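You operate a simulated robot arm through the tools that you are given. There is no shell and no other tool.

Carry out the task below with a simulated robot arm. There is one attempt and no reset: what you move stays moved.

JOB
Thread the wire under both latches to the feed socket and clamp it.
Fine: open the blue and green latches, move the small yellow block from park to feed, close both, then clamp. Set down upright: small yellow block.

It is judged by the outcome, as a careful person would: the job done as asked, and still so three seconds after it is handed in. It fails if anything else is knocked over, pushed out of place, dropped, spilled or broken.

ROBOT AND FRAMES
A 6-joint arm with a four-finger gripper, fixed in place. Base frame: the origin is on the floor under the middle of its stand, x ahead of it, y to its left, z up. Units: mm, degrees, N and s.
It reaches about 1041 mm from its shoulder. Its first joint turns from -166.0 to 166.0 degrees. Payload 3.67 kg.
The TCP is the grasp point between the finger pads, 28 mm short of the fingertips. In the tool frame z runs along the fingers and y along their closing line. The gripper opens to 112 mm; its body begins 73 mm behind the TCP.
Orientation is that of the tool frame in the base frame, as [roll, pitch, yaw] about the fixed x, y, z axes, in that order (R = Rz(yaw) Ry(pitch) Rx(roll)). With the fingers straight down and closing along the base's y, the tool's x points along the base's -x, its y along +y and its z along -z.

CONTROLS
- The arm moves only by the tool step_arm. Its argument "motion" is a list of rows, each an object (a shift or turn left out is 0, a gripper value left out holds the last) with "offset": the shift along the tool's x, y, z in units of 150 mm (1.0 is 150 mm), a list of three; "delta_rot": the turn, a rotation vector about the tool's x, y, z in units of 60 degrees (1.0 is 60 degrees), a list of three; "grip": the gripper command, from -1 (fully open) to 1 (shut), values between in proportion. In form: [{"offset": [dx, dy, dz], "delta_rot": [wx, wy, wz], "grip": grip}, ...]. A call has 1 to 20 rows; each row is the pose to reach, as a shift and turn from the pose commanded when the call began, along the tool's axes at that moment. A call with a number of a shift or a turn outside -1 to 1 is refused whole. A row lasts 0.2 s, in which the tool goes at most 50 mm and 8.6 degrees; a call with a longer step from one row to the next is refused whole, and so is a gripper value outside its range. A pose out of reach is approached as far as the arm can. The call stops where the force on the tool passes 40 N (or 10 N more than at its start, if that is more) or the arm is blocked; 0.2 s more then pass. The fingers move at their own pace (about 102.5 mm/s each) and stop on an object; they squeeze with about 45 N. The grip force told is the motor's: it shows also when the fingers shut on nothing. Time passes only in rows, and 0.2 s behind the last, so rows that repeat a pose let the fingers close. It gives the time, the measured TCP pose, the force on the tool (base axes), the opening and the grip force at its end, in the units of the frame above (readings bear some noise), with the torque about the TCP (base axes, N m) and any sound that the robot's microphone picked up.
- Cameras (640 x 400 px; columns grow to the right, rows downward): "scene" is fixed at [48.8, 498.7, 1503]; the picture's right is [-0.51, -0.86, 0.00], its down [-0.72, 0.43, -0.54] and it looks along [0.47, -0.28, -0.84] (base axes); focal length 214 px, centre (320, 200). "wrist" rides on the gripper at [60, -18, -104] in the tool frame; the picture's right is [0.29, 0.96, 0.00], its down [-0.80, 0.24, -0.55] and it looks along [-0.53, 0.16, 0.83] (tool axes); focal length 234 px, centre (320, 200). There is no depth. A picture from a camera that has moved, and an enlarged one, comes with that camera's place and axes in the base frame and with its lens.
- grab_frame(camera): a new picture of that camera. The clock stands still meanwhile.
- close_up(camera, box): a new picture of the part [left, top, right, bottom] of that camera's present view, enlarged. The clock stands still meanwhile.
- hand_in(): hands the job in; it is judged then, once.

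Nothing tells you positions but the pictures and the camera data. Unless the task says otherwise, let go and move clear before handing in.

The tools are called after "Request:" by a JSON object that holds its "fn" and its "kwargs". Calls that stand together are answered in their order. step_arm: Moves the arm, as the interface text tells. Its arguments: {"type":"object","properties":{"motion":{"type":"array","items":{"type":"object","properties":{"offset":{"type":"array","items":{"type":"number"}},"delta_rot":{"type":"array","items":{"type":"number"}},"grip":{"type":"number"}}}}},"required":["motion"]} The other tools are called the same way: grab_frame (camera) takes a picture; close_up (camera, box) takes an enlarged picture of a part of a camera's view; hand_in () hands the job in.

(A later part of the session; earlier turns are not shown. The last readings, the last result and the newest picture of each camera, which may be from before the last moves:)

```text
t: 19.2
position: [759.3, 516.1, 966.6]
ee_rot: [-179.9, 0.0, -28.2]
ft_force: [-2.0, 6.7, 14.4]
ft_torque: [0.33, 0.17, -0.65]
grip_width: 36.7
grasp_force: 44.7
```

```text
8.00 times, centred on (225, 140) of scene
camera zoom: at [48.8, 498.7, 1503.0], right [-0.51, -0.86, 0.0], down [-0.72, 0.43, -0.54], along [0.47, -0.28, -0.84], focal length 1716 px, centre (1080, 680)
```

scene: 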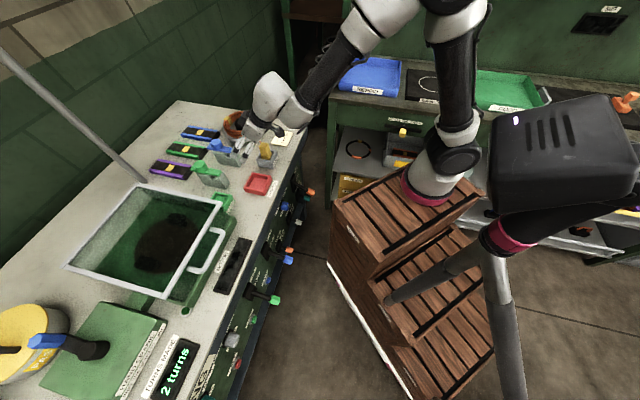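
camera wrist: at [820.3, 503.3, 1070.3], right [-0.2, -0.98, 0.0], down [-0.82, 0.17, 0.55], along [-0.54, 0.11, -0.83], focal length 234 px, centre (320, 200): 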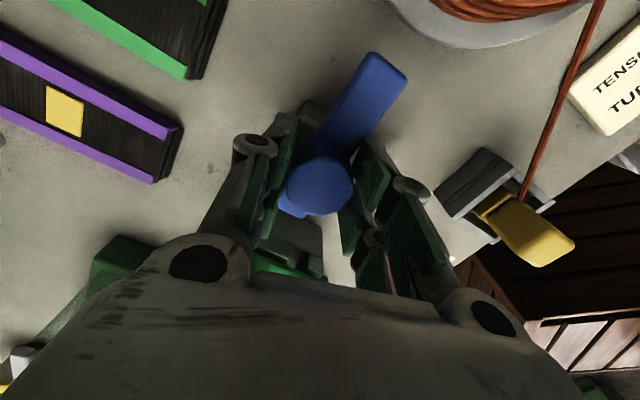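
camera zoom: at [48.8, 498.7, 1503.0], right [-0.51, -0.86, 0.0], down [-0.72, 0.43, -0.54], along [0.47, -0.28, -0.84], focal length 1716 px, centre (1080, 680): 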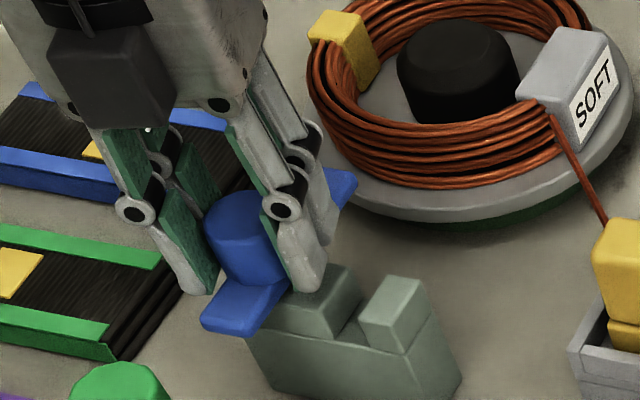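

I felt a stop (0.65 N·m) near 90°, so the blue latch is fully open. I'll release it, rise and check that it stays.

Request:
{"fn": "step_arm", "kwargs": {"motion": [{"offset": [0, 0, 0], "delta_rot": [0, 0, 0.06]}, {"offset": [0, 0, 0], "delta_rot": [0, 0, 0.06], "grip": 0.1}, {"offset": [0, 0, 0], "delta_rot": [0, 0, 0.06], "grip": -0.2}, {"offset": [0, 0, 0], "delta_rot": [0, 0, 0.06], "grip": -0.2}, {"offset": [0, 0, -0.2], "delta_rot": [0, 0, 0.06], "grip": -0.2}, {"offset": [0, 0, -0.5], "delta_rot": [0, 0, 0.06], "grip": -0.2}, {"offset": [0, 0, -0.5], "delta_rot": [0, 0, 0.06], "grip": -0.2}]}}

Request:
{"fn": "grab_frame", "kwargs": {"camera": "wrist"}}

Request:
{"fn": "close_up", "kwargs": {"camera": "scene", "box": [180, 115, 280, 185]}}

```text
t: 20.8
position: [757.8, 513.6, 1039.1]
ee_rot: [-179.9, 0.0, -32.0]
ft_force: [-0.5, -0.2, -0.2]
ft_torque: [-0.01, 0.02, -0.01]
grip_width: 67.2
grasp_force: 0.0
out of reach, approached as far as the arm can: row 6, 7
```

```text
taken
camera wrist: at [817.9, 496.6, 1142.5], right [-0.26, -0.96, 0.0], down [-0.8, 0.22, 0.55], along [-0.53, 0.15, -0.83], focal length 234 px, centre (320, 200)
```

wrist: 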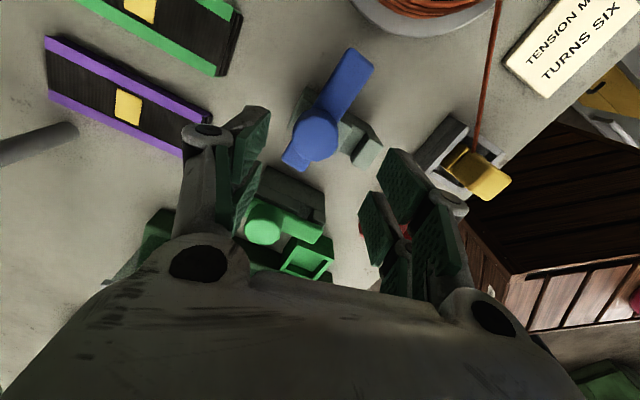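

```text
5.71 times, centred on (230, 150) of scene
camera zoom: at [48.8, 498.7, 1503.0], right [-0.51, -0.86, 0.0], down [-0.72, 0.43, -0.54], along [0.47, -0.28, -0.84], focal length 1226 px, centre (834, 486)
```

zoom: 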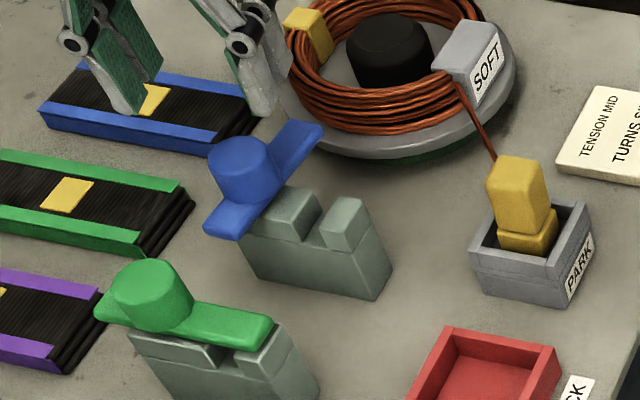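

The blue latch is at about 87°, the groove is clear and it stays put. Next I'll move over to the green latch's knob and turn the gripper back to its starting yaw.

Request:
{"fn": "step_arm", "kwargs": {"motion": [{"offset": [-0.072, -0.02, 0], "delta_rot": [0, 0, 0.1]}, {"offset": [-0.144, -0.04, 0], "delta_rot": [0, 0, 0.2]}, {"offset": [-0.216, -0.06, 0], "delta_rot": [0, 0, 0.3]}, {"offset": [-0.288, -0.08, 0], "delta_rot": [0, 0, 0.4]}, {"offset": [-0.36, -0.1, 0], "delta_rot": [0, 0, 0.5]}, {"offset": [-0.432, -0.12, 0], "delta_rot": [0, 0, 0.6]}, {"offset": [-0.504, -0.14, 0], "delta_rot": [0, 0, 0.7]}, {"offset": [-0.576, -0.16, 0], "delta_rot": [0, 0, 0.8]}, {"offset": [-0.648, -0.18, 0], "delta_rot": [0, 0, 0.9]}, {"offset": [-0.721, -0.199, 0], "delta_rot": [0, 0, 1.0]}, {"offset": [-0.721, -0.199, 0], "delta_rot": [0, 0, 1.0]}]}}

Request:
{"fn": "step_arm", "kwargs": {"motion": [{"offset": [0, 0, 0], "delta_rot": [0, 0, 0.1]}, {"offset": [0, 0, 0], "delta_rot": [0, 0, 0.2]}, {"offset": [0, 0, 0], "delta_rot": [0, 0, 0.3]}, {"offset": [0, 0, 0], "delta_rot": [0, 0, 0.4]}, {"offset": [0, 0, 0], "delta_rot": [0, 0, 0.5]}, {"offset": [0, 0, 0], "delta_rot": [0, 0, 0.6]}, {"offset": [0, 0, 0], "delta_rot": [0, 0, 0.7]}, {"offset": [0, 0, 0], "delta_rot": [0, 0, 0.7]}]}}

Request:
{"fn": "grab_frame", "kwargs": {"camera": "wrist"}}

Request:
{"fn": "close_up", "kwargs": {"camera": "scene", "box": [150, 90, 310, 210]}}

```text
t: 23.2
position: [670.9, 577.2, 1032.7]
ee_rot: [-179.9, 0.1, -92.1]
ft_force: [0.7, -0.6, 0.0]
ft_torque: [0.0, -0.01, 0.02]
grip_width: 67.0
grasp_force: 0.1
out of reach, approached as far as the arm can: row 2, 3, 4, 5, 6, 7, 8, 9, 10, 11
```

```text
t: 25.0
position: [672.6, 577.9, 1032.9]
ee_rot: [-180.0, -0.1, -134.0]
ft_force: [-0.4, -0.9, 0.8]
ft_torque: [0.0, -0.02, 0.01]
grip_width: 67.4
grasp_force: 0.1
```

```text
taken
camera wrist: at [643.7, 521.5, 1136.3], right [-0.89, 0.46, 0.0], down [0.38, 0.74, 0.55], along [0.25, 0.49, -0.83], focal length 234 px, centre (320, 200)
```

wrist: 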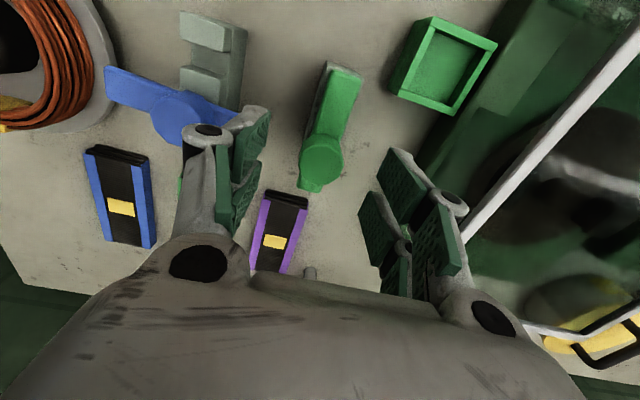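

```text
3.33 times, centred on (230, 150) of scene
camera zoom: at [48.8, 498.7, 1503.0], right [-0.51, -0.86, 0.0], down [-0.72, 0.43, -0.54], along [0.47, -0.28, -0.84], focal length 715 px, centre (620, 367)
```

zoom: 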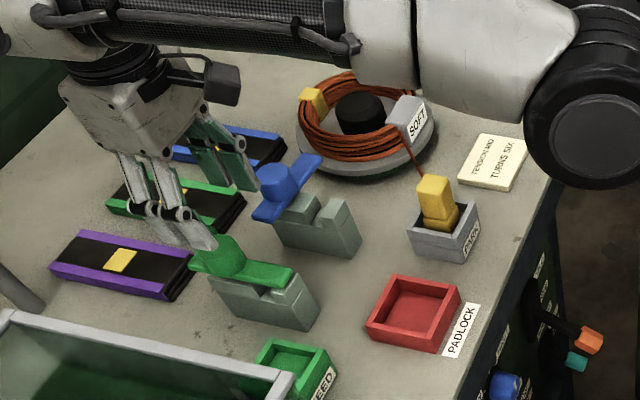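

The blue bar is clearly open. The pose above the green knob was slightly out of reach at that height. I now put the green knob at about (680, 592), so I'll try again from lower down, where reach should be better.

Request:
{"fn": "step_arm", "kwargs": {"motion": [{"offset": [0, 0, 0.1]}, {"offset": [-0.05, 0.016, 0.2]}, {"offset": [-0.1, 0.032, 0.22]}, {"offset": [-0.1, 0.032, 0.22]}]}}

Request:
{"fn": "grab_frame", "kwargs": {"camera": "wrist"}}

Request:
{"fn": "grab_frame", "kwargs": {"camera": "scene"}}

```text
t: 26.0
position: [675.5, 585.3, 1003.8]
ee_rot: [-180.0, 0.0, -134.0]
ft_force: [-0.5, -0.4, 0.7]
ft_torque: [-0.03, -0.04, 0.0]
grip_width: 67.1
grasp_force: 0.1
out of reach, approached as far as the arm can: row 3, 4
```

```text
taken
camera wrist: at [647.2, 528.4, 1106.3], right [-0.89, 0.46, 0.0], down [0.38, 0.74, 0.55], along [0.25, 0.49, -0.83], focal length 234 px, centre (320, 200)
```

wrist: 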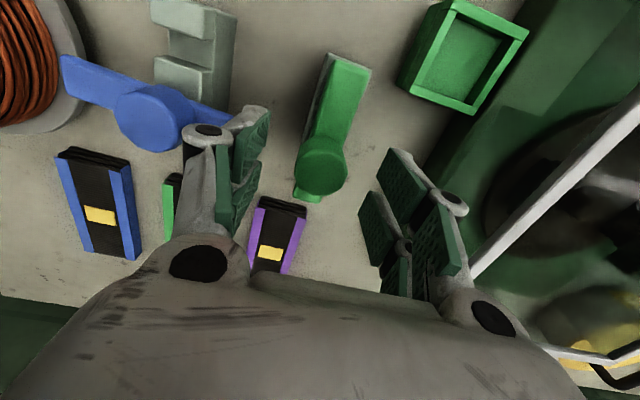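

```text
taken
```

scene: 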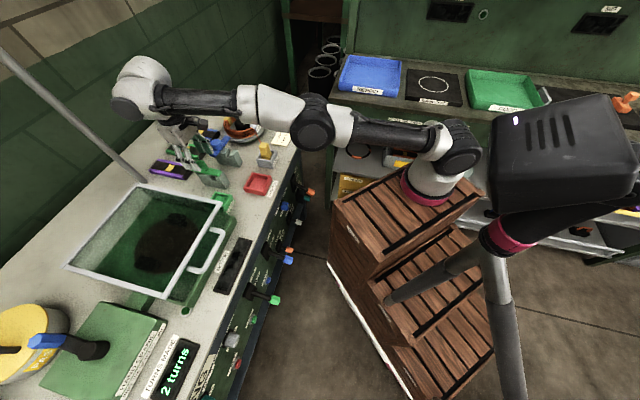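

The arm is nearly straight here, but reach improves lower down. The green knob sits between the fingers, so I'll descend onto it.

Request:
{"fn": "step_arm", "kwargs": {"motion": [{"offset": [0, 0, 0.08]}, {"offset": [-0.02, 0.005, 0.16]}, {"offset": [-0.04, 0.01, 0.23]}, {"offset": [-0.051, 0.011, 0.262]}, {"offset": [-0.051, 0.011, 0.262]}]}}

Request:
{"fn": "grab_frame", "kwargs": {"camera": "wrist"}}

Request:
{"fn": "close_up", "kwargs": {"camera": "scene", "box": [165, 130, 255, 195]}}

```text
t: 27.2
position: [680.8, 589.9, 964.6]
ee_rot: [-180.0, 0.0, -134.0]
ft_force: [-0.1, -0.3, 0.0]
ft_torque: [0.0, 0.02, 0.03]
grip_width: 67.3
grasp_force: 0.1
```

```text
taken
camera wrist: at [651.2, 534.9, 1067.1], right [-0.89, 0.46, 0.0], down [0.38, 0.74, 0.55], along [0.25, 0.49, -0.83], focal length 234 px, centre (320, 200)
```

wrist: 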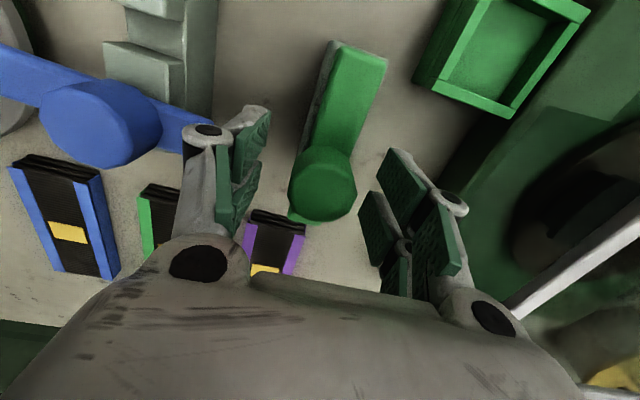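

```text
6.15 times, centred on (210, 162) of scene
camera zoom: at [48.8, 498.7, 1503.0], right [-0.51, -0.86, 0.0], down [-0.72, 0.43, -0.54], along [0.47, -0.28, -0.84], focal length 1320 px, centre (997, 431)
```

zoom: 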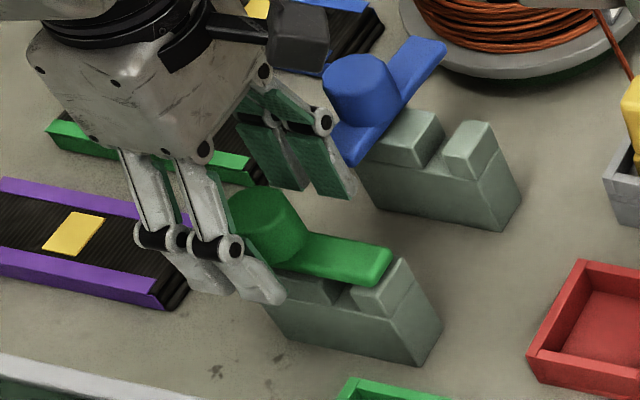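

Request:
{"fn": "step_arm", "kwargs": {"motion": [{"offset": [-0.008, 0, 0], "grip": 0.2}, {"offset": [-0.008, 0, 0], "grip": 0.6}, {"offset": [-0.008, 0, 0], "grip": 0.6}, {"offset": [-0.008, 0, 0], "delta_rot": [0, 0, -0.06]}, {"offset": [-0.008, 0, 0], "delta_rot": [0, 0, -0.12]}, {"offset": [-0.008, 0, 0], "delta_rot": [0, 0, -0.18]}, {"offset": [-0.008, 0, 0], "delta_rot": [0, 0, -0.18]}]}}

Request:
{"fn": "close_up", "kwargs": {"camera": "scene", "box": [165, 130, 255, 195]}}

Request:
{"fn": "grab_frame", "kwargs": {"camera": "wrist"}}

```text
t: 28.8
position: [679.3, 593.6, 964.8]
ee_rot: [179.9, 0.4, -123.2]
ft_force: [2.2, 19.4, -6.5]
ft_torque: [0.53, 0.36, -1.61]
grip_width: 36.1
grasp_force: 44.9
stopped in row 7: the force on the tool passed its limit at 41 N (the readings are from after the stop); the commanded pose is now the measured one
```

```text
6.15 times, centred on (210, 162) of scene
camera zoom: at [48.8, 498.7, 1503.0], right [-0.51, -0.86, 0.0], down [-0.72, 0.43, -0.54], along [0.47, -0.28, -0.84], focal length 1320 px, centre (997, 431)
```

zoom: 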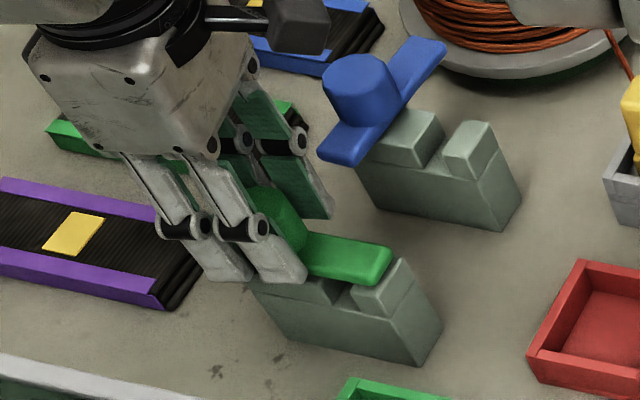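

```text
taken
camera wrist: at [662.5, 533.2, 1066.6], right [-0.96, 0.28, 0.0], down [0.24, 0.79, 0.56], along [0.16, 0.54, -0.83], focal length 234 px, centre (320, 200)
```

wrist: 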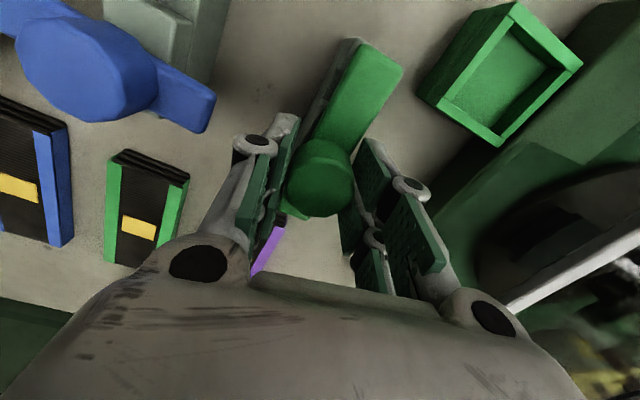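

Turning this way meets a hard stop (1.6 N·m) and the green bar hasn't moved, so it must open the other way. I'll loosen, go back to neutral, regrip and turn clockwise.

Request:
{"fn": "step_arm", "kwargs": {"motion": [{"offset": [0, 0, 0], "grip": 0.0}, {"offset": [0, 0, 0], "grip": 0.0}, {"offset": [0.0045, -0.0125, 0], "delta_rot": [0, 0, 0.09], "grip": 0.0}, {"offset": [0.0045, -0.0125, 0], "delta_rot": [0, 0, 0.18], "grip": 0.0}, {"offset": [0.0045, -0.0125, 0], "delta_rot": [0, 0, 0.18], "grip": 0.6}, {"offset": [0.0045, -0.0125, 0], "delta_rot": [0, 0, 0.18], "grip": 0.6}, {"offset": [0.0045, -0.0125, 0], "delta_rot": [0, 0, 0.24]}, {"offset": [0.0045, -0.0125, 0], "delta_rot": [0, 0, 0.3]}, {"offset": [0.0045, -0.0125, 0], "delta_rot": [0, 0, 0.36]}, {"offset": [0.0045, -0.0125, 0], "delta_rot": [0, 0, 0.36]}]}}

Request:
{"fn": "close_up", "kwargs": {"camera": "scene", "box": [165, 130, 255, 195]}}

Request:
{"fn": "grab_frame", "kwargs": {"camera": "wrist"}}

```text
t: 31.0
position: [678.3, 595.3, 965.2]
ee_rot: [179.7, 0.3, -144.7]
ft_force: [-21.6, 31.7, 8.6]
ft_torque: [0.99, 0.37, 0.06]
grip_width: 36.5
grasp_force: 44.7
```

```text
6.15 times, centred on (210, 162) of scene
camera zoom: at [48.8, 498.7, 1503.0], right [-0.51, -0.86, 0.0], down [-0.72, 0.43, -0.54], along [0.47, -0.28, -0.84], focal length 1320 px, centre (997, 431)
```

zoom: 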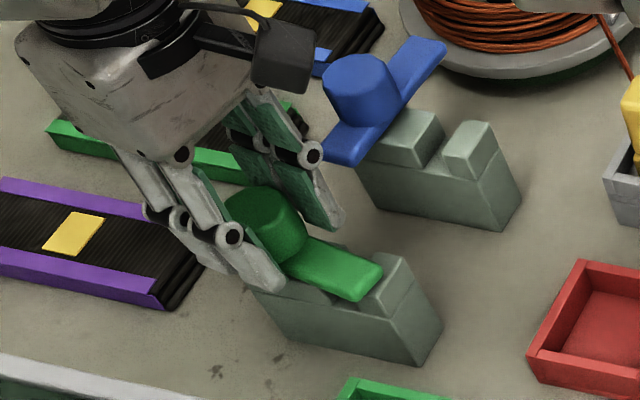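

```text
taken
camera wrist: at [640.8, 543.2, 1068.0], right [-0.79, 0.61, 0.0], down [0.51, 0.65, 0.56], along [0.34, 0.44, -0.83], focal length 234 px, centre (320, 200)
```

wrist: 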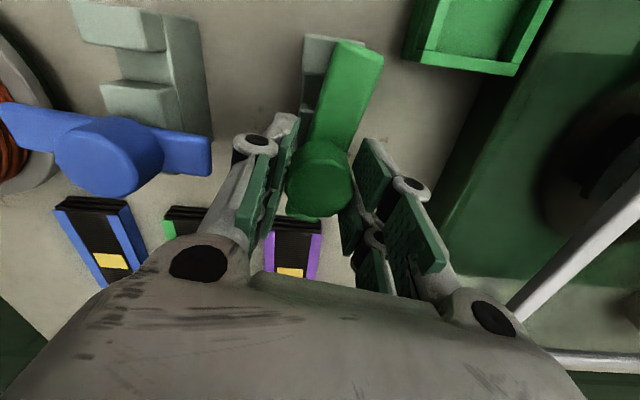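

The green bar turns clockwise freely. The side force shows the knob is about 4 mm further along the bench, so I'll correct for that and keep turning.

Request:
{"fn": "step_arm", "kwargs": {"motion": [{"offset": [0.002, 0.03, 0]}, {"offset": [0.002, 0.03, 0], "delta_rot": [0, 0, 0.08]}, {"offset": [0.002, 0.03, 0], "delta_rot": [0, 0, 0.16]}, {"offset": [0.002, 0.03, 0], "delta_rot": [0, 0, 0.24]}, {"offset": [0.002, 0.03, 0], "delta_rot": [0, 0, 0.32]}, {"offset": [0.002, 0.03, 0], "delta_rot": [0, 0, 0.4]}, {"offset": [0.002, 0.03, 0], "delta_rot": [0, 0, 0.4]}]}}

Request:
{"fn": "close_up", "kwargs": {"camera": "scene", "box": [165, 130, 255, 195]}}

Request:
{"fn": "grab_frame", "kwargs": {"camera": "wrist"}}

```text
t: 32.6
position: [679.6, 595.0, 965.1]
ee_rot: [179.6, 0.3, -168.9]
ft_force: [7.9, 22.2, 16.9]
ft_torque: [0.6, -0.56, 0.03]
grip_width: 36.2
grasp_force: 45.1
```

```text
6.15 times, centred on (210, 162) of scene
camera zoom: at [48.8, 498.7, 1503.0], right [-0.51, -0.86, 0.0], down [-0.72, 0.43, -0.54], along [0.47, -0.28, -0.84], focal length 1320 px, centre (997, 431)
```

zoom: 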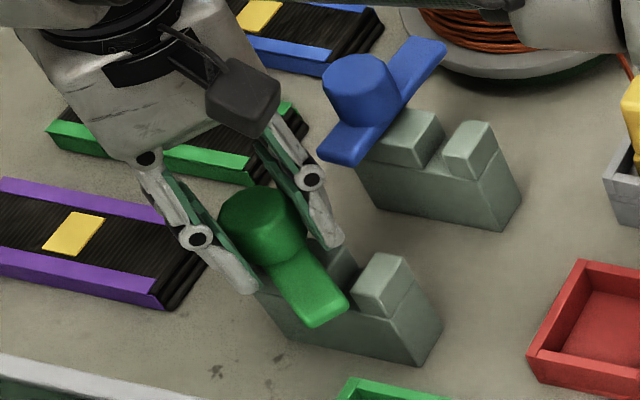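

```text
taken
camera wrist: at [623.5, 564.0, 1067.9], right [-0.47, 0.88, 0.0], down [0.73, 0.39, 0.56], along [0.49, 0.26, -0.83], focal length 234 px, centre (320, 200)
```

wrist: 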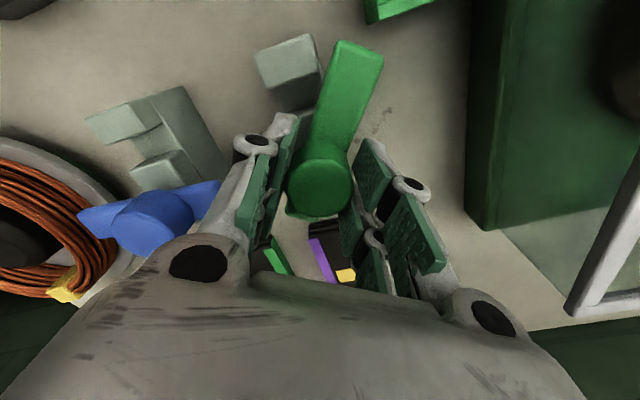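

Request:
{"fn": "step_arm", "kwargs": {"motion": [{"offset": [-0.008, 0.005, -0.008]}, {"offset": [-0.008, 0.005, -0.008], "delta_rot": [0, 0, 0.08]}, {"offset": [-0.008, 0.005, -0.008], "delta_rot": [0, 0, 0.16]}, {"offset": [-0.008, 0.005, -0.008], "delta_rot": [0, 0, 0.24]}, {"offset": [-0.008, 0.005, -0.008], "delta_rot": [0, 0, 0.32]}, {"offset": [-0.008, 0.005, -0.008], "delta_rot": [0, 0, 0.4]}, {"offset": [-0.008, 0.005, -0.008], "delta_rot": [0, 0, 0.4]}]}}

Request:
{"fn": "close_up", "kwargs": {"camera": "scene", "box": [165, 130, 255, 195]}}

Request:
{"fn": "grab_frame", "kwargs": {"camera": "wrist"}}

```text
t: 33.5
position: [678.6, 594.7, 965.0]
ee_rot: [179.3, 0.2, -178.1]
ft_force: [6.2, 13.9, -5.5]
ft_torque: [0.77, -0.1, 0.0]
grip_width: 36.8
grasp_force: 44.8
out of reach, approached as far as the arm can: row 3
stopped in row 4: the force on the tool passed its limit at 41 N (the readings are from after the stop); the commanded pose is now the measured one
```

```text
6.15 times, centred on (210, 162) of scene
camera zoom: at [48.8, 498.7, 1503.0], right [-0.51, -0.86, 0.0], down [-0.72, 0.43, -0.54], along [0.47, -0.28, -0.84], focal length 1320 px, centre (997, 431)
```

zoom: 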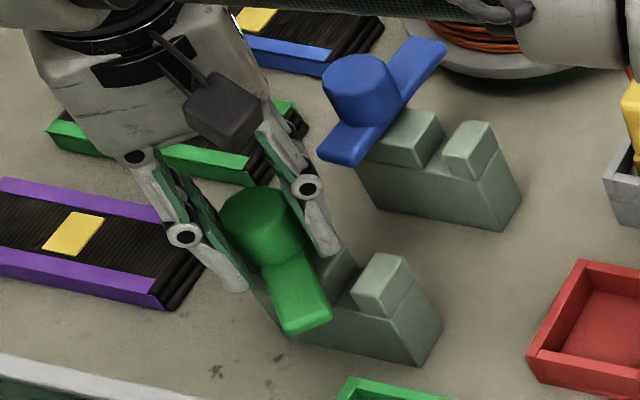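

```text
taken
camera wrist: at [619.5, 572.8, 1067.7], right [-0.32, 0.95, 0.01], down [0.79, 0.26, 0.56], along [0.53, 0.19, -0.83], focal length 234 px, centre (320, 200)
```

wrist: 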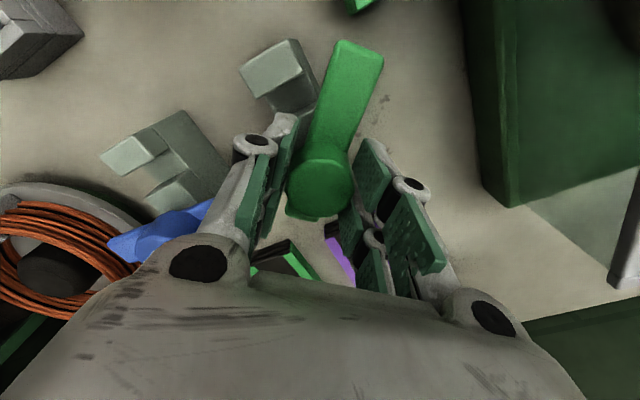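

The green bar is at about 45°, but the arm is at its reach limit, which causes the resistance. I'll release, rotate the gripper back, and lean it outward a few degrees to gain reach. Then I'll turn the bar the rest of the way in ratchet steps.

Request:
{"fn": "step_arm", "kwargs": {"motion": [{"offset": [0, 0, 0], "grip": 0.0}, {"offset": [0, 0, 0], "grip": 0.0}, {"offset": [0.021, -0.019, -0.033], "grip": 0.0}, {"offset": [0.021, -0.019, -0.033], "delta_rot": [0, 0, -0.13]}, {"offset": [0.021, -0.019, -0.033], "delta_rot": [0, 0, -0.26]}, {"offset": [0.021, -0.019, -0.033], "delta_rot": [0, 0, -0.39]}, {"offset": [0.021, -0.019, -0.033], "delta_rot": [0, 0, -0.52]}, {"offset": [0.021, -0.019, -0.033], "delta_rot": [0, 0, -0.65]}, {"offset": [0.021, -0.019, -0.033], "delta_rot": [0, 0, -0.78]}, {"offset": [0.021, -0.019, -0.033], "delta_rot": [0, 0, -0.9]}, {"offset": [0.021, -0.019, -0.033], "delta_rot": [0, 0, -0.9]}]}}

Request:
{"fn": "close_up", "kwargs": {"camera": "scene", "box": [165, 130, 255, 195]}}

Request:
{"fn": "grab_frame", "kwargs": {"camera": "wrist"}}

```text
t: 35.9
position: [676.2, 591.9, 972.7]
ee_rot: [179.8, 0.4, -124.0]
ft_force: [0.3, 0.7, -0.2]
ft_torque: [0.01, 0.0, 0.0]
grip_width: 55.9
grasp_force: 0.1
```

```text
6.15 times, centred on (210, 162) of scene
camera zoom: at [48.8, 498.7, 1503.0], right [-0.51, -0.86, 0.0], down [-0.72, 0.43, -0.54], along [0.47, -0.28, -0.84], focal length 1320 px, centre (997, 431)
```

zoom: 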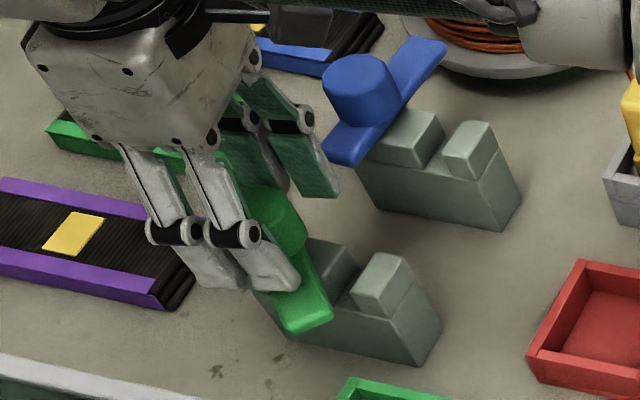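

```text
taken
camera wrist: at [657.7, 530.6, 1073.9], right [-0.95, 0.3, 0.0], down [0.25, 0.79, 0.56], along [0.17, 0.53, -0.83], focal length 234 px, centre (320, 200)
```

wrist: 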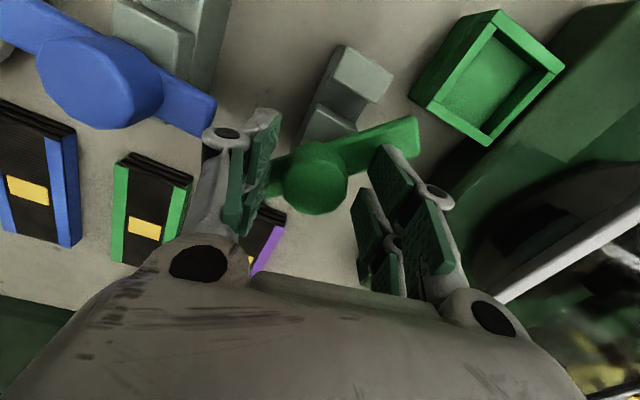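

Request:
{"fn": "step_arm", "kwargs": {"motion": [{"offset": [-0.014, -0.002, 0.0], "delta_rot": [0, -0.06, 0]}, {"offset": [-0.028, -0.004, 0.03], "delta_rot": [0, -0.12, 0]}, {"offset": [-0.028, -0.004, 0.058], "delta_rot": [0, -0.12, 0]}, {"offset": [-0.028, -0.004, 0.058], "delta_rot": [0, -0.12, 0]}]}}

Request:
{"fn": "step_arm", "kwargs": {"motion": [{"offset": [0, 0, 0], "grip": 0.2}, {"offset": [0, 0, 0], "grip": 0.6}, {"offset": [0, 0, 0], "grip": 0.6}]}}

Request:
{"fn": "grab_frame", "kwargs": {"camera": "wrist"}}

```text
t: 36.9
position: [694.3, 620.4, 972.5]
ee_rot: [179.8, 7.7, -124.2]
ft_force: [0.9, -0.6, -0.6]
ft_torque: [0.01, 0.02, -0.01]
grip_width: 56.1
grasp_force: 0.1
out of reach, approached as far as the arm can: row 1, 2, 3
```

```text
t: 37.7
position: [697.3, 617.2, 971.1]
ee_rot: [-180.0, 7.8, -124.2]
ft_force: [22.0, -5.9, 1.8]
ft_torque: [-0.16, -1.29, 0.59]
grip_width: 35.4
grasp_force: 44.8
```

```text
taken
camera wrist: at [669.8, 546.4, 1066.0], right [-0.95, 0.3, -0.04], down [0.2, 0.73, 0.66], along [0.23, 0.62, -0.75], focal length 234 px, centre (320, 200)
```

wrist: 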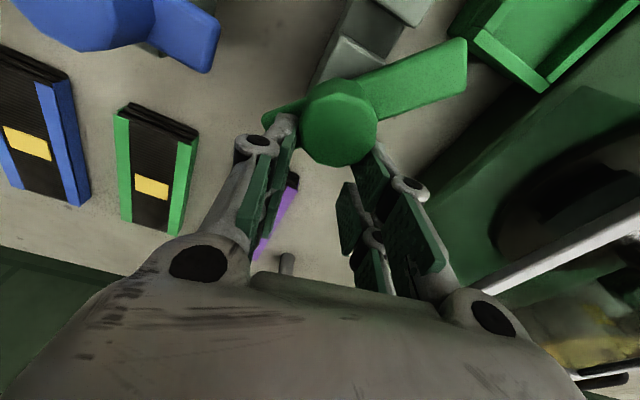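

Leaning the tool carried the TCP about 30 mm outward, so the fingers closed off-centre on the knob. I'll open them, slide back to centre on the knob with the lean kept, and stay high enough to clear the bar.

Request:
{"fn": "step_arm", "kwargs": {"motion": [{"offset": [0, 0, 0], "grip": 0.0}, {"offset": [0, 0, 0], "grip": -0.1}, {"offset": [0.03, 0, -0.02], "grip": -0.1}, {"offset": [0.11, -0.005, -0.023], "grip": -0.1}, {"offset": [0.196, -0.011, -0.023], "grip": -0.1}, {"offset": [0.196, -0.011, -0.023], "grip": -0.1}]}}

Request:
{"fn": "grab_frame", "kwargs": {"camera": "wrist"}}

Request:
{"fn": "close_up", "kwargs": {"camera": "scene", "box": [165, 130, 255, 195]}}

```text
t: 39.1
position: [663.1, 569.8, 961.0]
ee_rot: [179.8, 7.6, -124.1]
ft_force: [0.2, -0.6, 2.8]
ft_torque: [-0.02, 0.07, 0.01]
grip_width: 66.4
grasp_force: 0.5
out of reach, approached as far as the arm can: row 3
```

```text
taken
camera wrist: at [637.1, 496.8, 1055.8], right [-0.95, 0.3, -0.04], down [0.2, 0.73, 0.66], along [0.22, 0.62, -0.75], focal length 234 px, centre (320, 200)
```

wrist: 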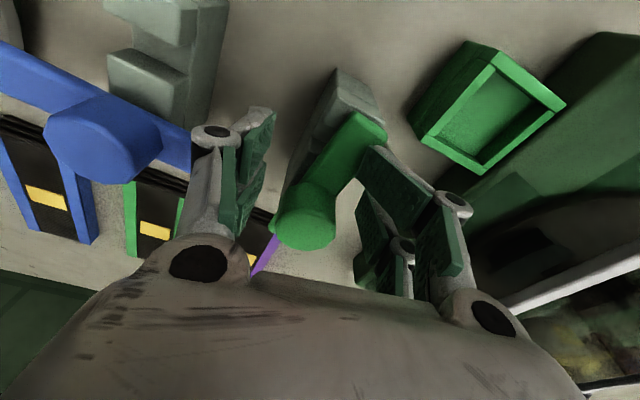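

```text
6.15 times, centred on (210, 162) of scene
camera zoom: at [48.8, 498.7, 1503.0], right [-0.51, -0.86, 0.0], down [-0.72, 0.43, -0.54], along [0.47, -0.28, -0.84], focal length 1320 px, centre (997, 431)
```

zoom: 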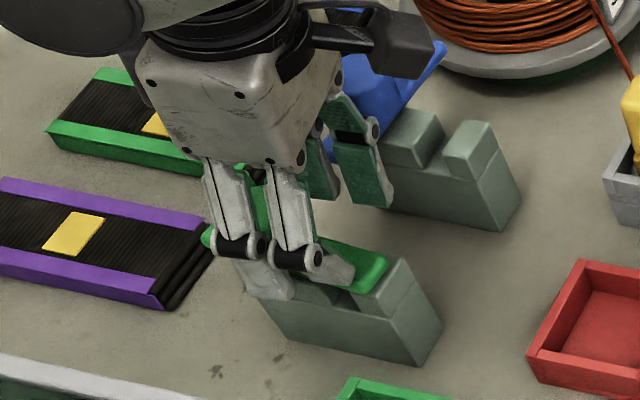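

The commanded pose had differed from the measured one, so that move overshot and nudged the green bar back towards closed. Nothing was harmed. I'll lift clear, then come down on the knob properly with this leaned orientation.

Request:
{"fn": "step_arm", "kwargs": {"motion": [{"offset": [0, 0, -0.08]}, {"offset": [0, 0, -0.16]}, {"offset": [-0.07, 0.002, -0.16]}, {"offset": [-0.15, 0.004, -0.155]}, {"offset": [-0.221, 0.0065, -0.152]}, {"offset": [-0.221, 0.0065, -0.152]}]}}

Request:
{"fn": "grab_frame", "kwargs": {"camera": "wrist"}}

Request:
{"fn": "close_up", "kwargs": {"camera": "scene", "box": [165, 130, 255, 195]}}

```text
t: 40.5
position: [679.6, 593.9, 989.0]
ee_rot: [179.9, 7.9, -124.2]
ft_force: [0.3, 0.0, -0.6]
ft_torque: [-0.03, 0.01, -0.04]
grip_width: 61.7
grasp_force: 0.1
```

```text
taken
camera wrist: at [653.6, 522.3, 1082.8], right [-0.95, 0.3, -0.04], down [0.2, 0.73, 0.66], along [0.22, 0.62, -0.75], focal length 234 px, centre (320, 200)
```

wrist: 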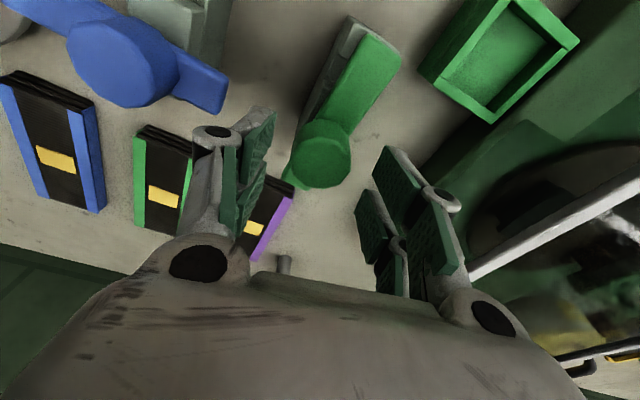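

```text
6.15 times, centred on (210, 162) of scene
camera zoom: at [48.8, 498.7, 1503.0], right [-0.51, -0.86, 0.0], down [-0.72, 0.43, -0.54], along [0.47, -0.28, -0.84], focal length 1320 px, centre (997, 431)
```

zoom: 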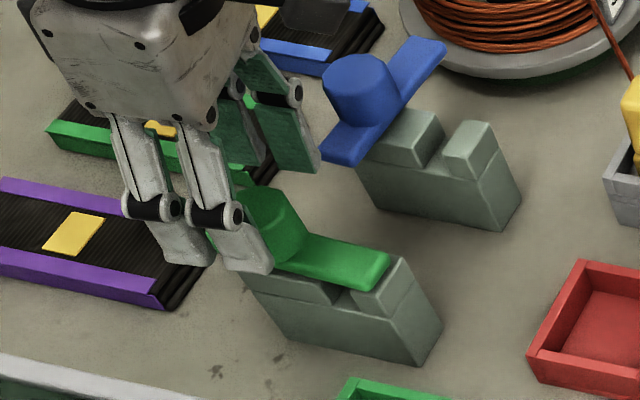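

I'm now centred above the green knob with a slight outward lean, and within reach. I'll lower to grip the upper part of the knob and turn it clockwise.

Request:
{"fn": "step_arm", "kwargs": {"motion": [{"offset": [0.005, 0.002, 0.06]}, {"offset": [0.0095, 0.004, 0.113]}, {"offset": [0.0095, 0.004, 0.113], "grip": 0.1}, {"offset": [0.0095, 0.004, 0.113], "grip": 0.6}, {"offset": [0.0095, 0.004, 0.113], "grip": 0.6}]}}

Request:
{"fn": "grab_frame", "kwargs": {"camera": "wrist"}}

```text
t: 41.7
position: [679.6, 594.1, 971.4]
ee_rot: [180.0, 7.7, -124.3]
ft_force: [6.5, -5.4, 0.9]
ft_torque: [-0.28, -0.12, 0.01]
grip_width: 36.6
grasp_force: 44.7
```

```text
taken
camera wrist: at [653.9, 522.8, 1065.8], right [-0.95, 0.3, -0.04], down [0.2, 0.73, 0.66], along [0.23, 0.62, -0.75], focal length 234 px, centre (320, 200)
```

wrist: 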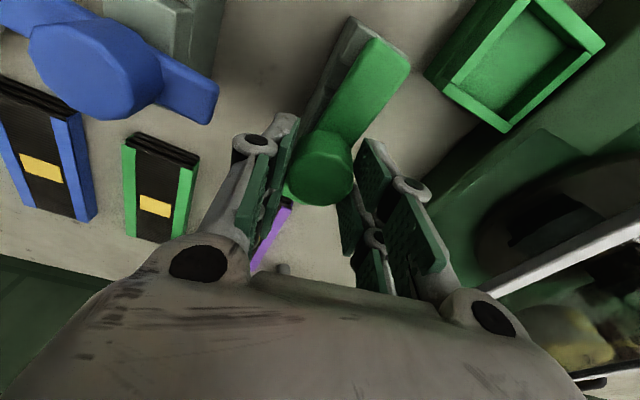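

Request:
{"fn": "step_arm", "kwargs": {"motion": [{"delta_rot": [0, 0, 0.08]}, {"delta_rot": [0, 0, 0.16]}, {"delta_rot": [0, 0, 0.24]}, {"delta_rot": [0, 0, 0.32]}, {"delta_rot": [0, 0, 0.4]}, {"delta_rot": [0, 0, 0.4]}]}}

Request:
{"fn": "grab_frame", "kwargs": {"camera": "wrist"}}

Request:
{"fn": "close_up", "kwargs": {"camera": "scene", "box": [165, 130, 255, 195]}}

```text
t: 43.1
position: [680.7, 593.4, 971.6]
ee_rot: [176.7, 7.0, -148.5]
ft_force: [15.1, -18.9, 6.1]
ft_torque: [-0.88, -0.91, -0.05]
grip_width: 36.3
grasp_force: 44.9
```

```text
taken
camera wrist: at [631.5, 534.5, 1066.0], right [-0.75, 0.66, 0.02], down [0.51, 0.55, 0.66], along [0.43, 0.5, -0.75], focal length 234 px, centre (320, 200)
```

wrist: 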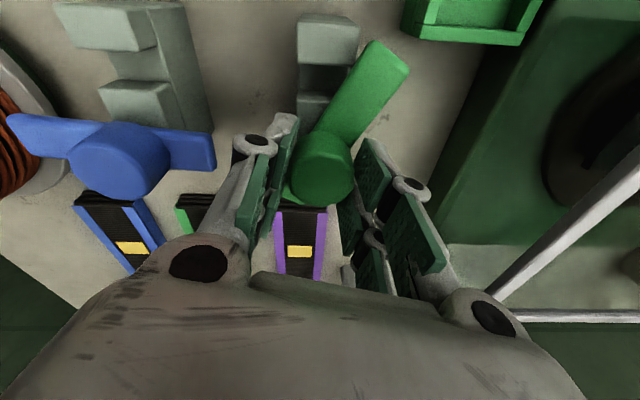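

```text
6.15 times, centred on (210, 162) of scene
camera zoom: at [48.8, 498.7, 1503.0], right [-0.51, -0.86, 0.0], down [-0.72, 0.43, -0.54], along [0.47, -0.28, -0.84], focal length 1320 px, centre (997, 431)
```

zoom: 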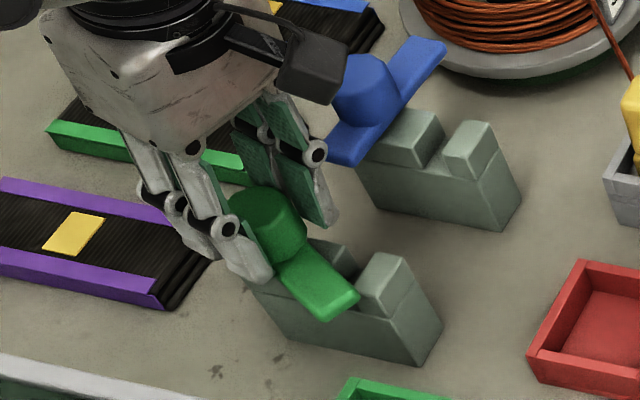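

Request:
{"fn": "step_arm", "kwargs": {"motion": [{"offset": [-0.002, -0.0127, 0]}, {"offset": [-0.002, -0.0127, 0], "delta_rot": [0, 0, 0.08]}, {"offset": [-0.002, -0.0127, 0], "delta_rot": [0, 0, 0.16]}, {"offset": [-0.002, -0.0127, 0], "delta_rot": [0, 0, 0.24]}, {"offset": [-0.002, -0.0127, 0], "delta_rot": [0, 0, 0.32]}, {"offset": [-0.002, -0.0127, 0], "delta_rot": [0, 0, 0.4]}, {"offset": [-0.002, -0.0127, 0], "delta_rot": [0, 0, 0.4]}]}}

Request:
{"fn": "grab_frame", "kwargs": {"camera": "wrist"}}

Request:
{"fn": "close_up", "kwargs": {"camera": "scene", "box": [165, 130, 255, 195]}}

```text
t: 44.7
position: [679.5, 594.3, 972.3]
ee_rot: [174.1, 5.0, -172.5]
ft_force: [3.0, -9.3, 7.9]
ft_torque: [-0.99, -0.64, -0.04]
grip_width: 37.0
grasp_force: 44.8
```

```text
taken
camera wrist: at [615.6, 554.6, 1067.0], right [-0.42, 0.91, 0.07], down [0.71, 0.28, 0.64], along [0.56, 0.32, -0.76], focal length 234 px, centre (320, 200)
```

wrist: 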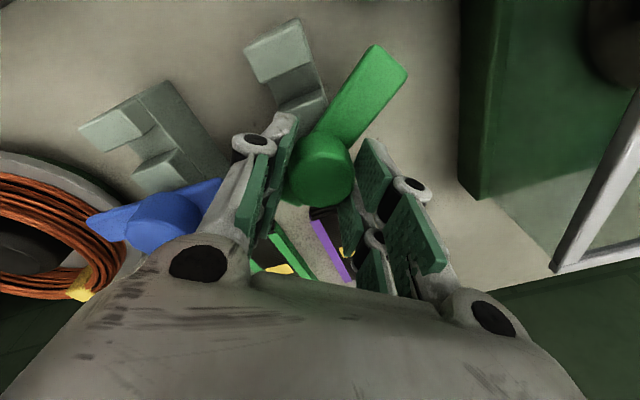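

```text
6.15 times, centred on (210, 162) of scene
camera zoom: at [48.8, 498.7, 1503.0], right [-0.51, -0.86, 0.0], down [-0.72, 0.43, -0.54], along [0.47, -0.28, -0.84], focal length 1320 px, centre (997, 431)
```

zoom: 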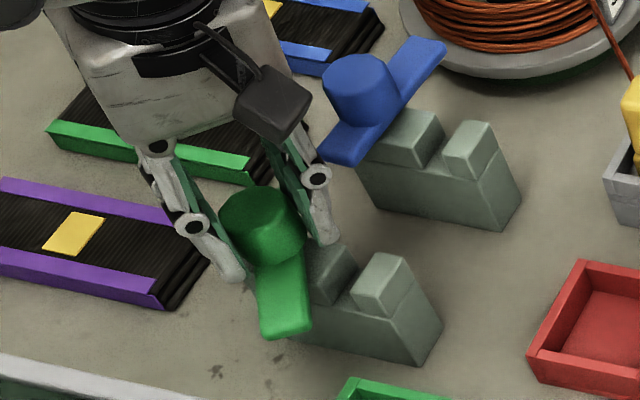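

Request:
{"fn": "step_arm", "kwargs": {"motion": [{"delta_rot": [0, 0, 0.08]}, {"delta_rot": [0, 0, 0.16]}, {"delta_rot": [0, 0, 0.24]}, {"delta_rot": [0, 0, 0.32]}, {"delta_rot": [0, 0, 0.4]}, {"delta_rot": [0, 0, 0.4]}]}}

Request:
{"fn": "grab_frame", "kwargs": {"camera": "wrist"}}

Request:
{"fn": "close_up", "kwargs": {"camera": "scene", "box": [165, 130, 255, 195]}}

```text
t: 46.1
position: [679.2, 592.8, 971.7]
ee_rot: [172.6, 2.2, 163.5]
ft_force: [-10.7, -13.4, 4.7]
ft_torque: [-1.3, -0.09, -0.01]
grip_width: 37.3
grasp_force: 45.1
```

```text
taken
camera wrist: at [609.4, 579.9, 1069.2], right [-0.01, 0.99, 0.11], down [0.79, -0.06, 0.61], along [0.61, 0.1, -0.78], focal length 234 px, centre (320, 200)
```

wrist: 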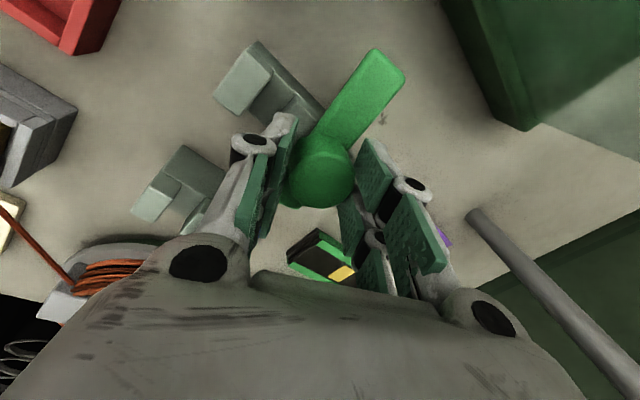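

```text
6.15 times, centred on (210, 162) of scene
camera zoom: at [48.8, 498.7, 1503.0], right [-0.51, -0.86, 0.0], down [-0.72, 0.43, -0.54], along [0.47, -0.28, -0.84], focal length 1320 px, centre (997, 431)
```

zoom: 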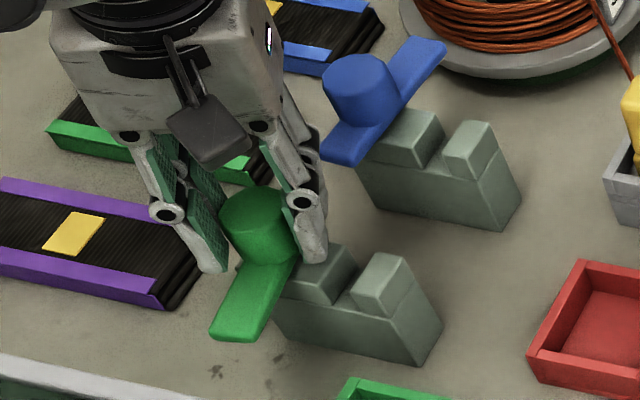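

Request:
{"fn": "step_arm", "kwargs": {"motion": [{"offset": [0.003, -0.008, 0], "delta_rot": [0, 0, 0.07]}, {"offset": [0.003, -0.008, 0], "delta_rot": [0, 0, 0.14]}, {"offset": [0.003, -0.008, 0], "delta_rot": [0, 0, 0.2]}, {"offset": [0.003, -0.008, 0], "delta_rot": [0, 0, 0.26]}, {"offset": [0.003, -0.008, 0], "delta_rot": [0, 0, 0.26]}]}}

Request:
{"fn": "close_up", "kwargs": {"camera": "scene", "box": [165, 130, 255, 195]}}

Request:
{"fn": "grab_frame", "kwargs": {"camera": "wrist"}}

```text
t: 47.3
position: [679.2, 592.4, 971.0]
ee_rot: [172.2, 0.1, 148.3]
ft_force: [-4.0, -0.6, 3.8]
ft_torque: [-0.73, 0.46, 0.34]
grip_width: 37.2
grasp_force: 45.0
```

```text
6.15 times, centred on (210, 162) of scene
camera zoom: at [48.8, 498.7, 1503.0], right [-0.51, -0.86, 0.0], down [-0.72, 0.43, -0.54], along [0.47, -0.28, -0.84], focal length 1320 px, centre (997, 431)
```

zoom: 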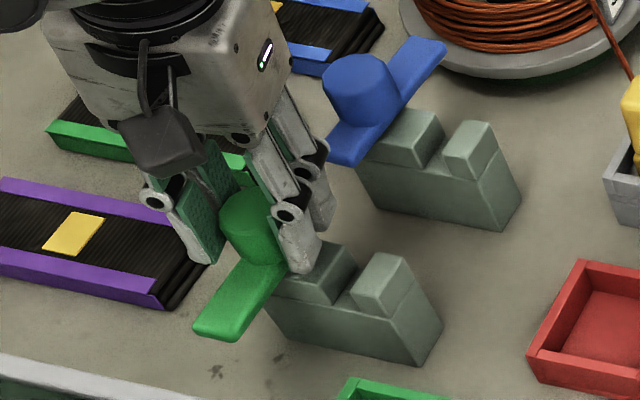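

```text
taken
camera wrist: at [611.1, 596.5, 1071.1], right [0.26, 0.96, 0.13], down [0.76, -0.28, 0.58], along [0.6, -0.05, -0.8], focal length 234 px, centre (320, 200)
```

wrist: 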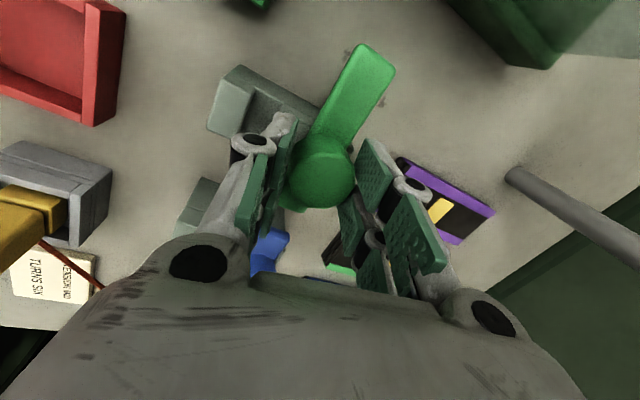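

The stop is reached and the green bar is about perpendicular. I'll release, rise and check both latches.

Request:
{"fn": "step_arm", "kwargs": {"motion": [{"delta_rot": [0, 0, -0.04]}, {"delta_rot": [0, 0, -0.04], "grip": 0.1}, {"delta_rot": [0, 0, -0.04], "grip": -0.1}, {"delta_rot": [0, 0, -0.04], "grip": -0.1}, {"offset": [0, 0, -0.15], "delta_rot": [0, 0, -0.04]}, {"offset": [0.05, -0.05, -0.4], "delta_rot": [0, 0, -0.04]}, {"offset": [0.1, -0.1, -0.6], "delta_rot": [0, 0, -0.04]}, {"offset": [0.1, -0.1, -0.6], "delta_rot": [0, 0, -0.04]}]}}

Request:
{"fn": "close_up", "kwargs": {"camera": "scene", "box": [165, 110, 285, 200]}}

Request:
{"fn": "grab_frame", "kwargs": {"camera": "wrist"}}

```text
t: 49.1
position: [651.3, 577.4, 1059.0]
ee_rot: [172.3, 0.6, 150.6]
ft_force: [0.7, -0.7, -0.6]
ft_torque: [0.03, 0.0, 0.01]
grip_width: 61.8
grasp_force: 0.1
```

```text
4.44 times, centred on (225, 155) of scene
camera zoom: at [48.8, 498.7, 1503.0], right [-0.51, -0.86, 0.0], down [-0.72, 0.43, -0.54], along [0.47, -0.28, -0.84], focal length 953 px, centre (742, 400)
```

zoom: 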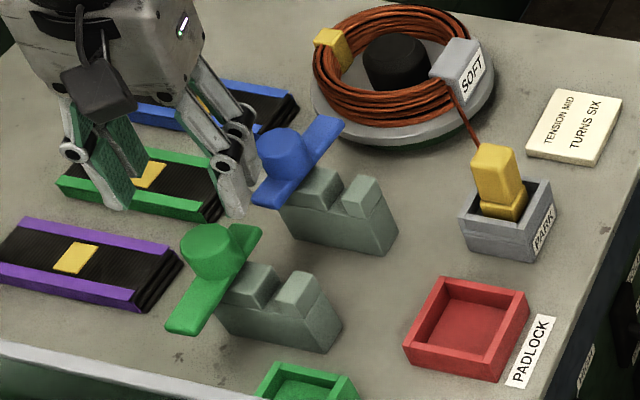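

```text
taken
camera wrist: at [583.9, 578.8, 1157.8], right [0.21, 0.97, 0.13], down [0.77, -0.25, 0.59], along [0.6, -0.03, -0.8], focal length 234 px, centre (320, 200)
```

wrist: 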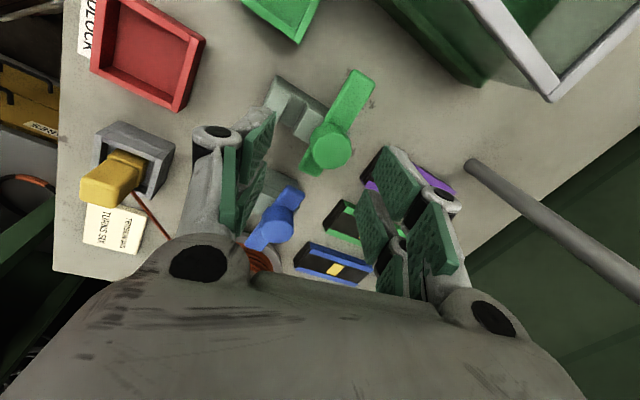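

Both latches are open, the grooves are clear and nothing else has moved. Now I'll go above the park socket to pick up the yellow block.

Request:
{"fn": "step_arm", "kwargs": {"motion": [{"offset": [-0.076, -0.093, -0.08], "delta_rot": [0, 0, -0.1]}, {"offset": [-0.152, -0.187, -0.15], "delta_rot": [0, 0, -0.2]}, {"offset": [-0.227, -0.28, -0.2], "delta_rot": [0, 0, -0.3]}, {"offset": [-0.303, -0.373, -0.252], "delta_rot": [0, 0, -0.4]}, {"offset": [-0.379, -0.467, -0.252], "delta_rot": [0, 0, -0.5]}, {"offset": [-0.455, -0.56, -0.252], "delta_rot": [0, 0, -0.6]}, {"offset": [-0.531, -0.653, -0.252], "delta_rot": [0, 0, -0.7]}, {"offset": [-0.606, -0.746, -0.252], "delta_rot": [0, 0, -0.8]}, {"offset": [-0.682, -0.84, -0.252], "delta_rot": [0, 0, -0.9]}, {"offset": [-0.758, -0.933, -0.252], "delta_rot": [0, 0, -1.0]}, {"offset": [-0.758, -0.933, -0.252], "delta_rot": [0, 0, -1.0]}]}}

```text
t: 51.5
position: [680.2, 398.3, 1078.2]
ee_rot: [176.6, 7.0, -149.5]
ft_force: [0.3, -0.1, -0.8]
ft_torque: [0.02, 0.03, 0.01]
grip_width: 61.8
grasp_force: 0.1
```

Request:
{"fn": "step_arm", "kwargs": {"motion": [{"offset": [0.02, -0.05, -0.01], "delta_rot": [0.013, 0.041, -0.086]}, {"offset": [0.042, -0.1, -0.02], "delta_rot": [0.025, 0.082, -0.172]}, {"offset": [0.063, -0.146, -0.029], "delta_rot": [0.038, 0.122, -0.258]}, {"offset": [0.063, -0.146, -0.029], "delta_rot": [0.038, 0.122, -0.258]}]}}

Request:
{"fn": "grab_frame", "kwargs": {"camera": "wrist"}}

Request:
{"fn": "grab_frame", "kwargs": {"camera": "scene"}}

```text
t: 52.5
position: [683.6, 372.4, 1079.0]
ee_rot: [179.9, 0.1, -133.8]
ft_force: [0.2, -0.2, -0.7]
ft_torque: [-0.02, -0.01, 0.02]
grip_width: 61.7
grasp_force: 0.1
```

```text
taken
camera wrist: at [655.6, 315.6, 1182.8], right [-0.89, 0.45, 0.0], down [0.38, 0.74, 0.56], along [0.25, 0.5, -0.83], focal length 234 px, centre (320, 200)
```

wrist: 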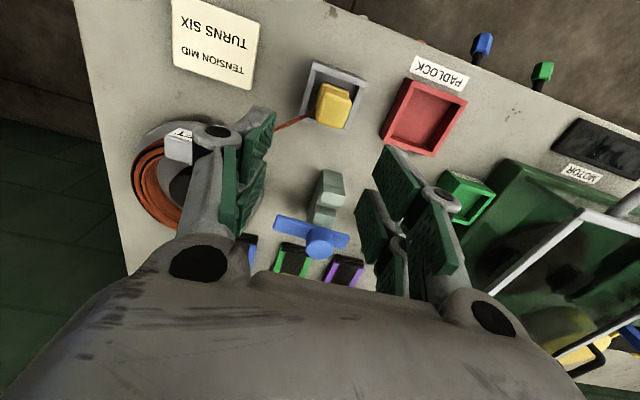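

```text
taken
```

scene: 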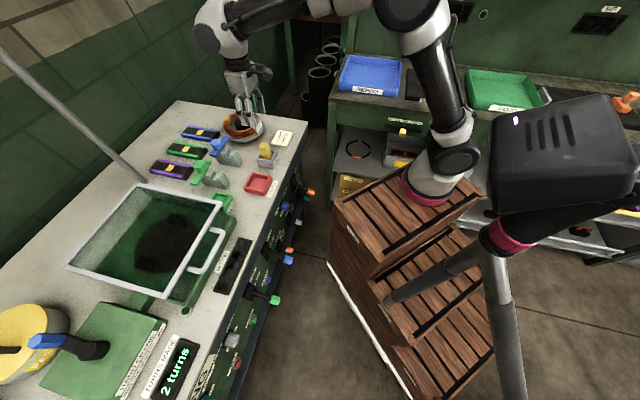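

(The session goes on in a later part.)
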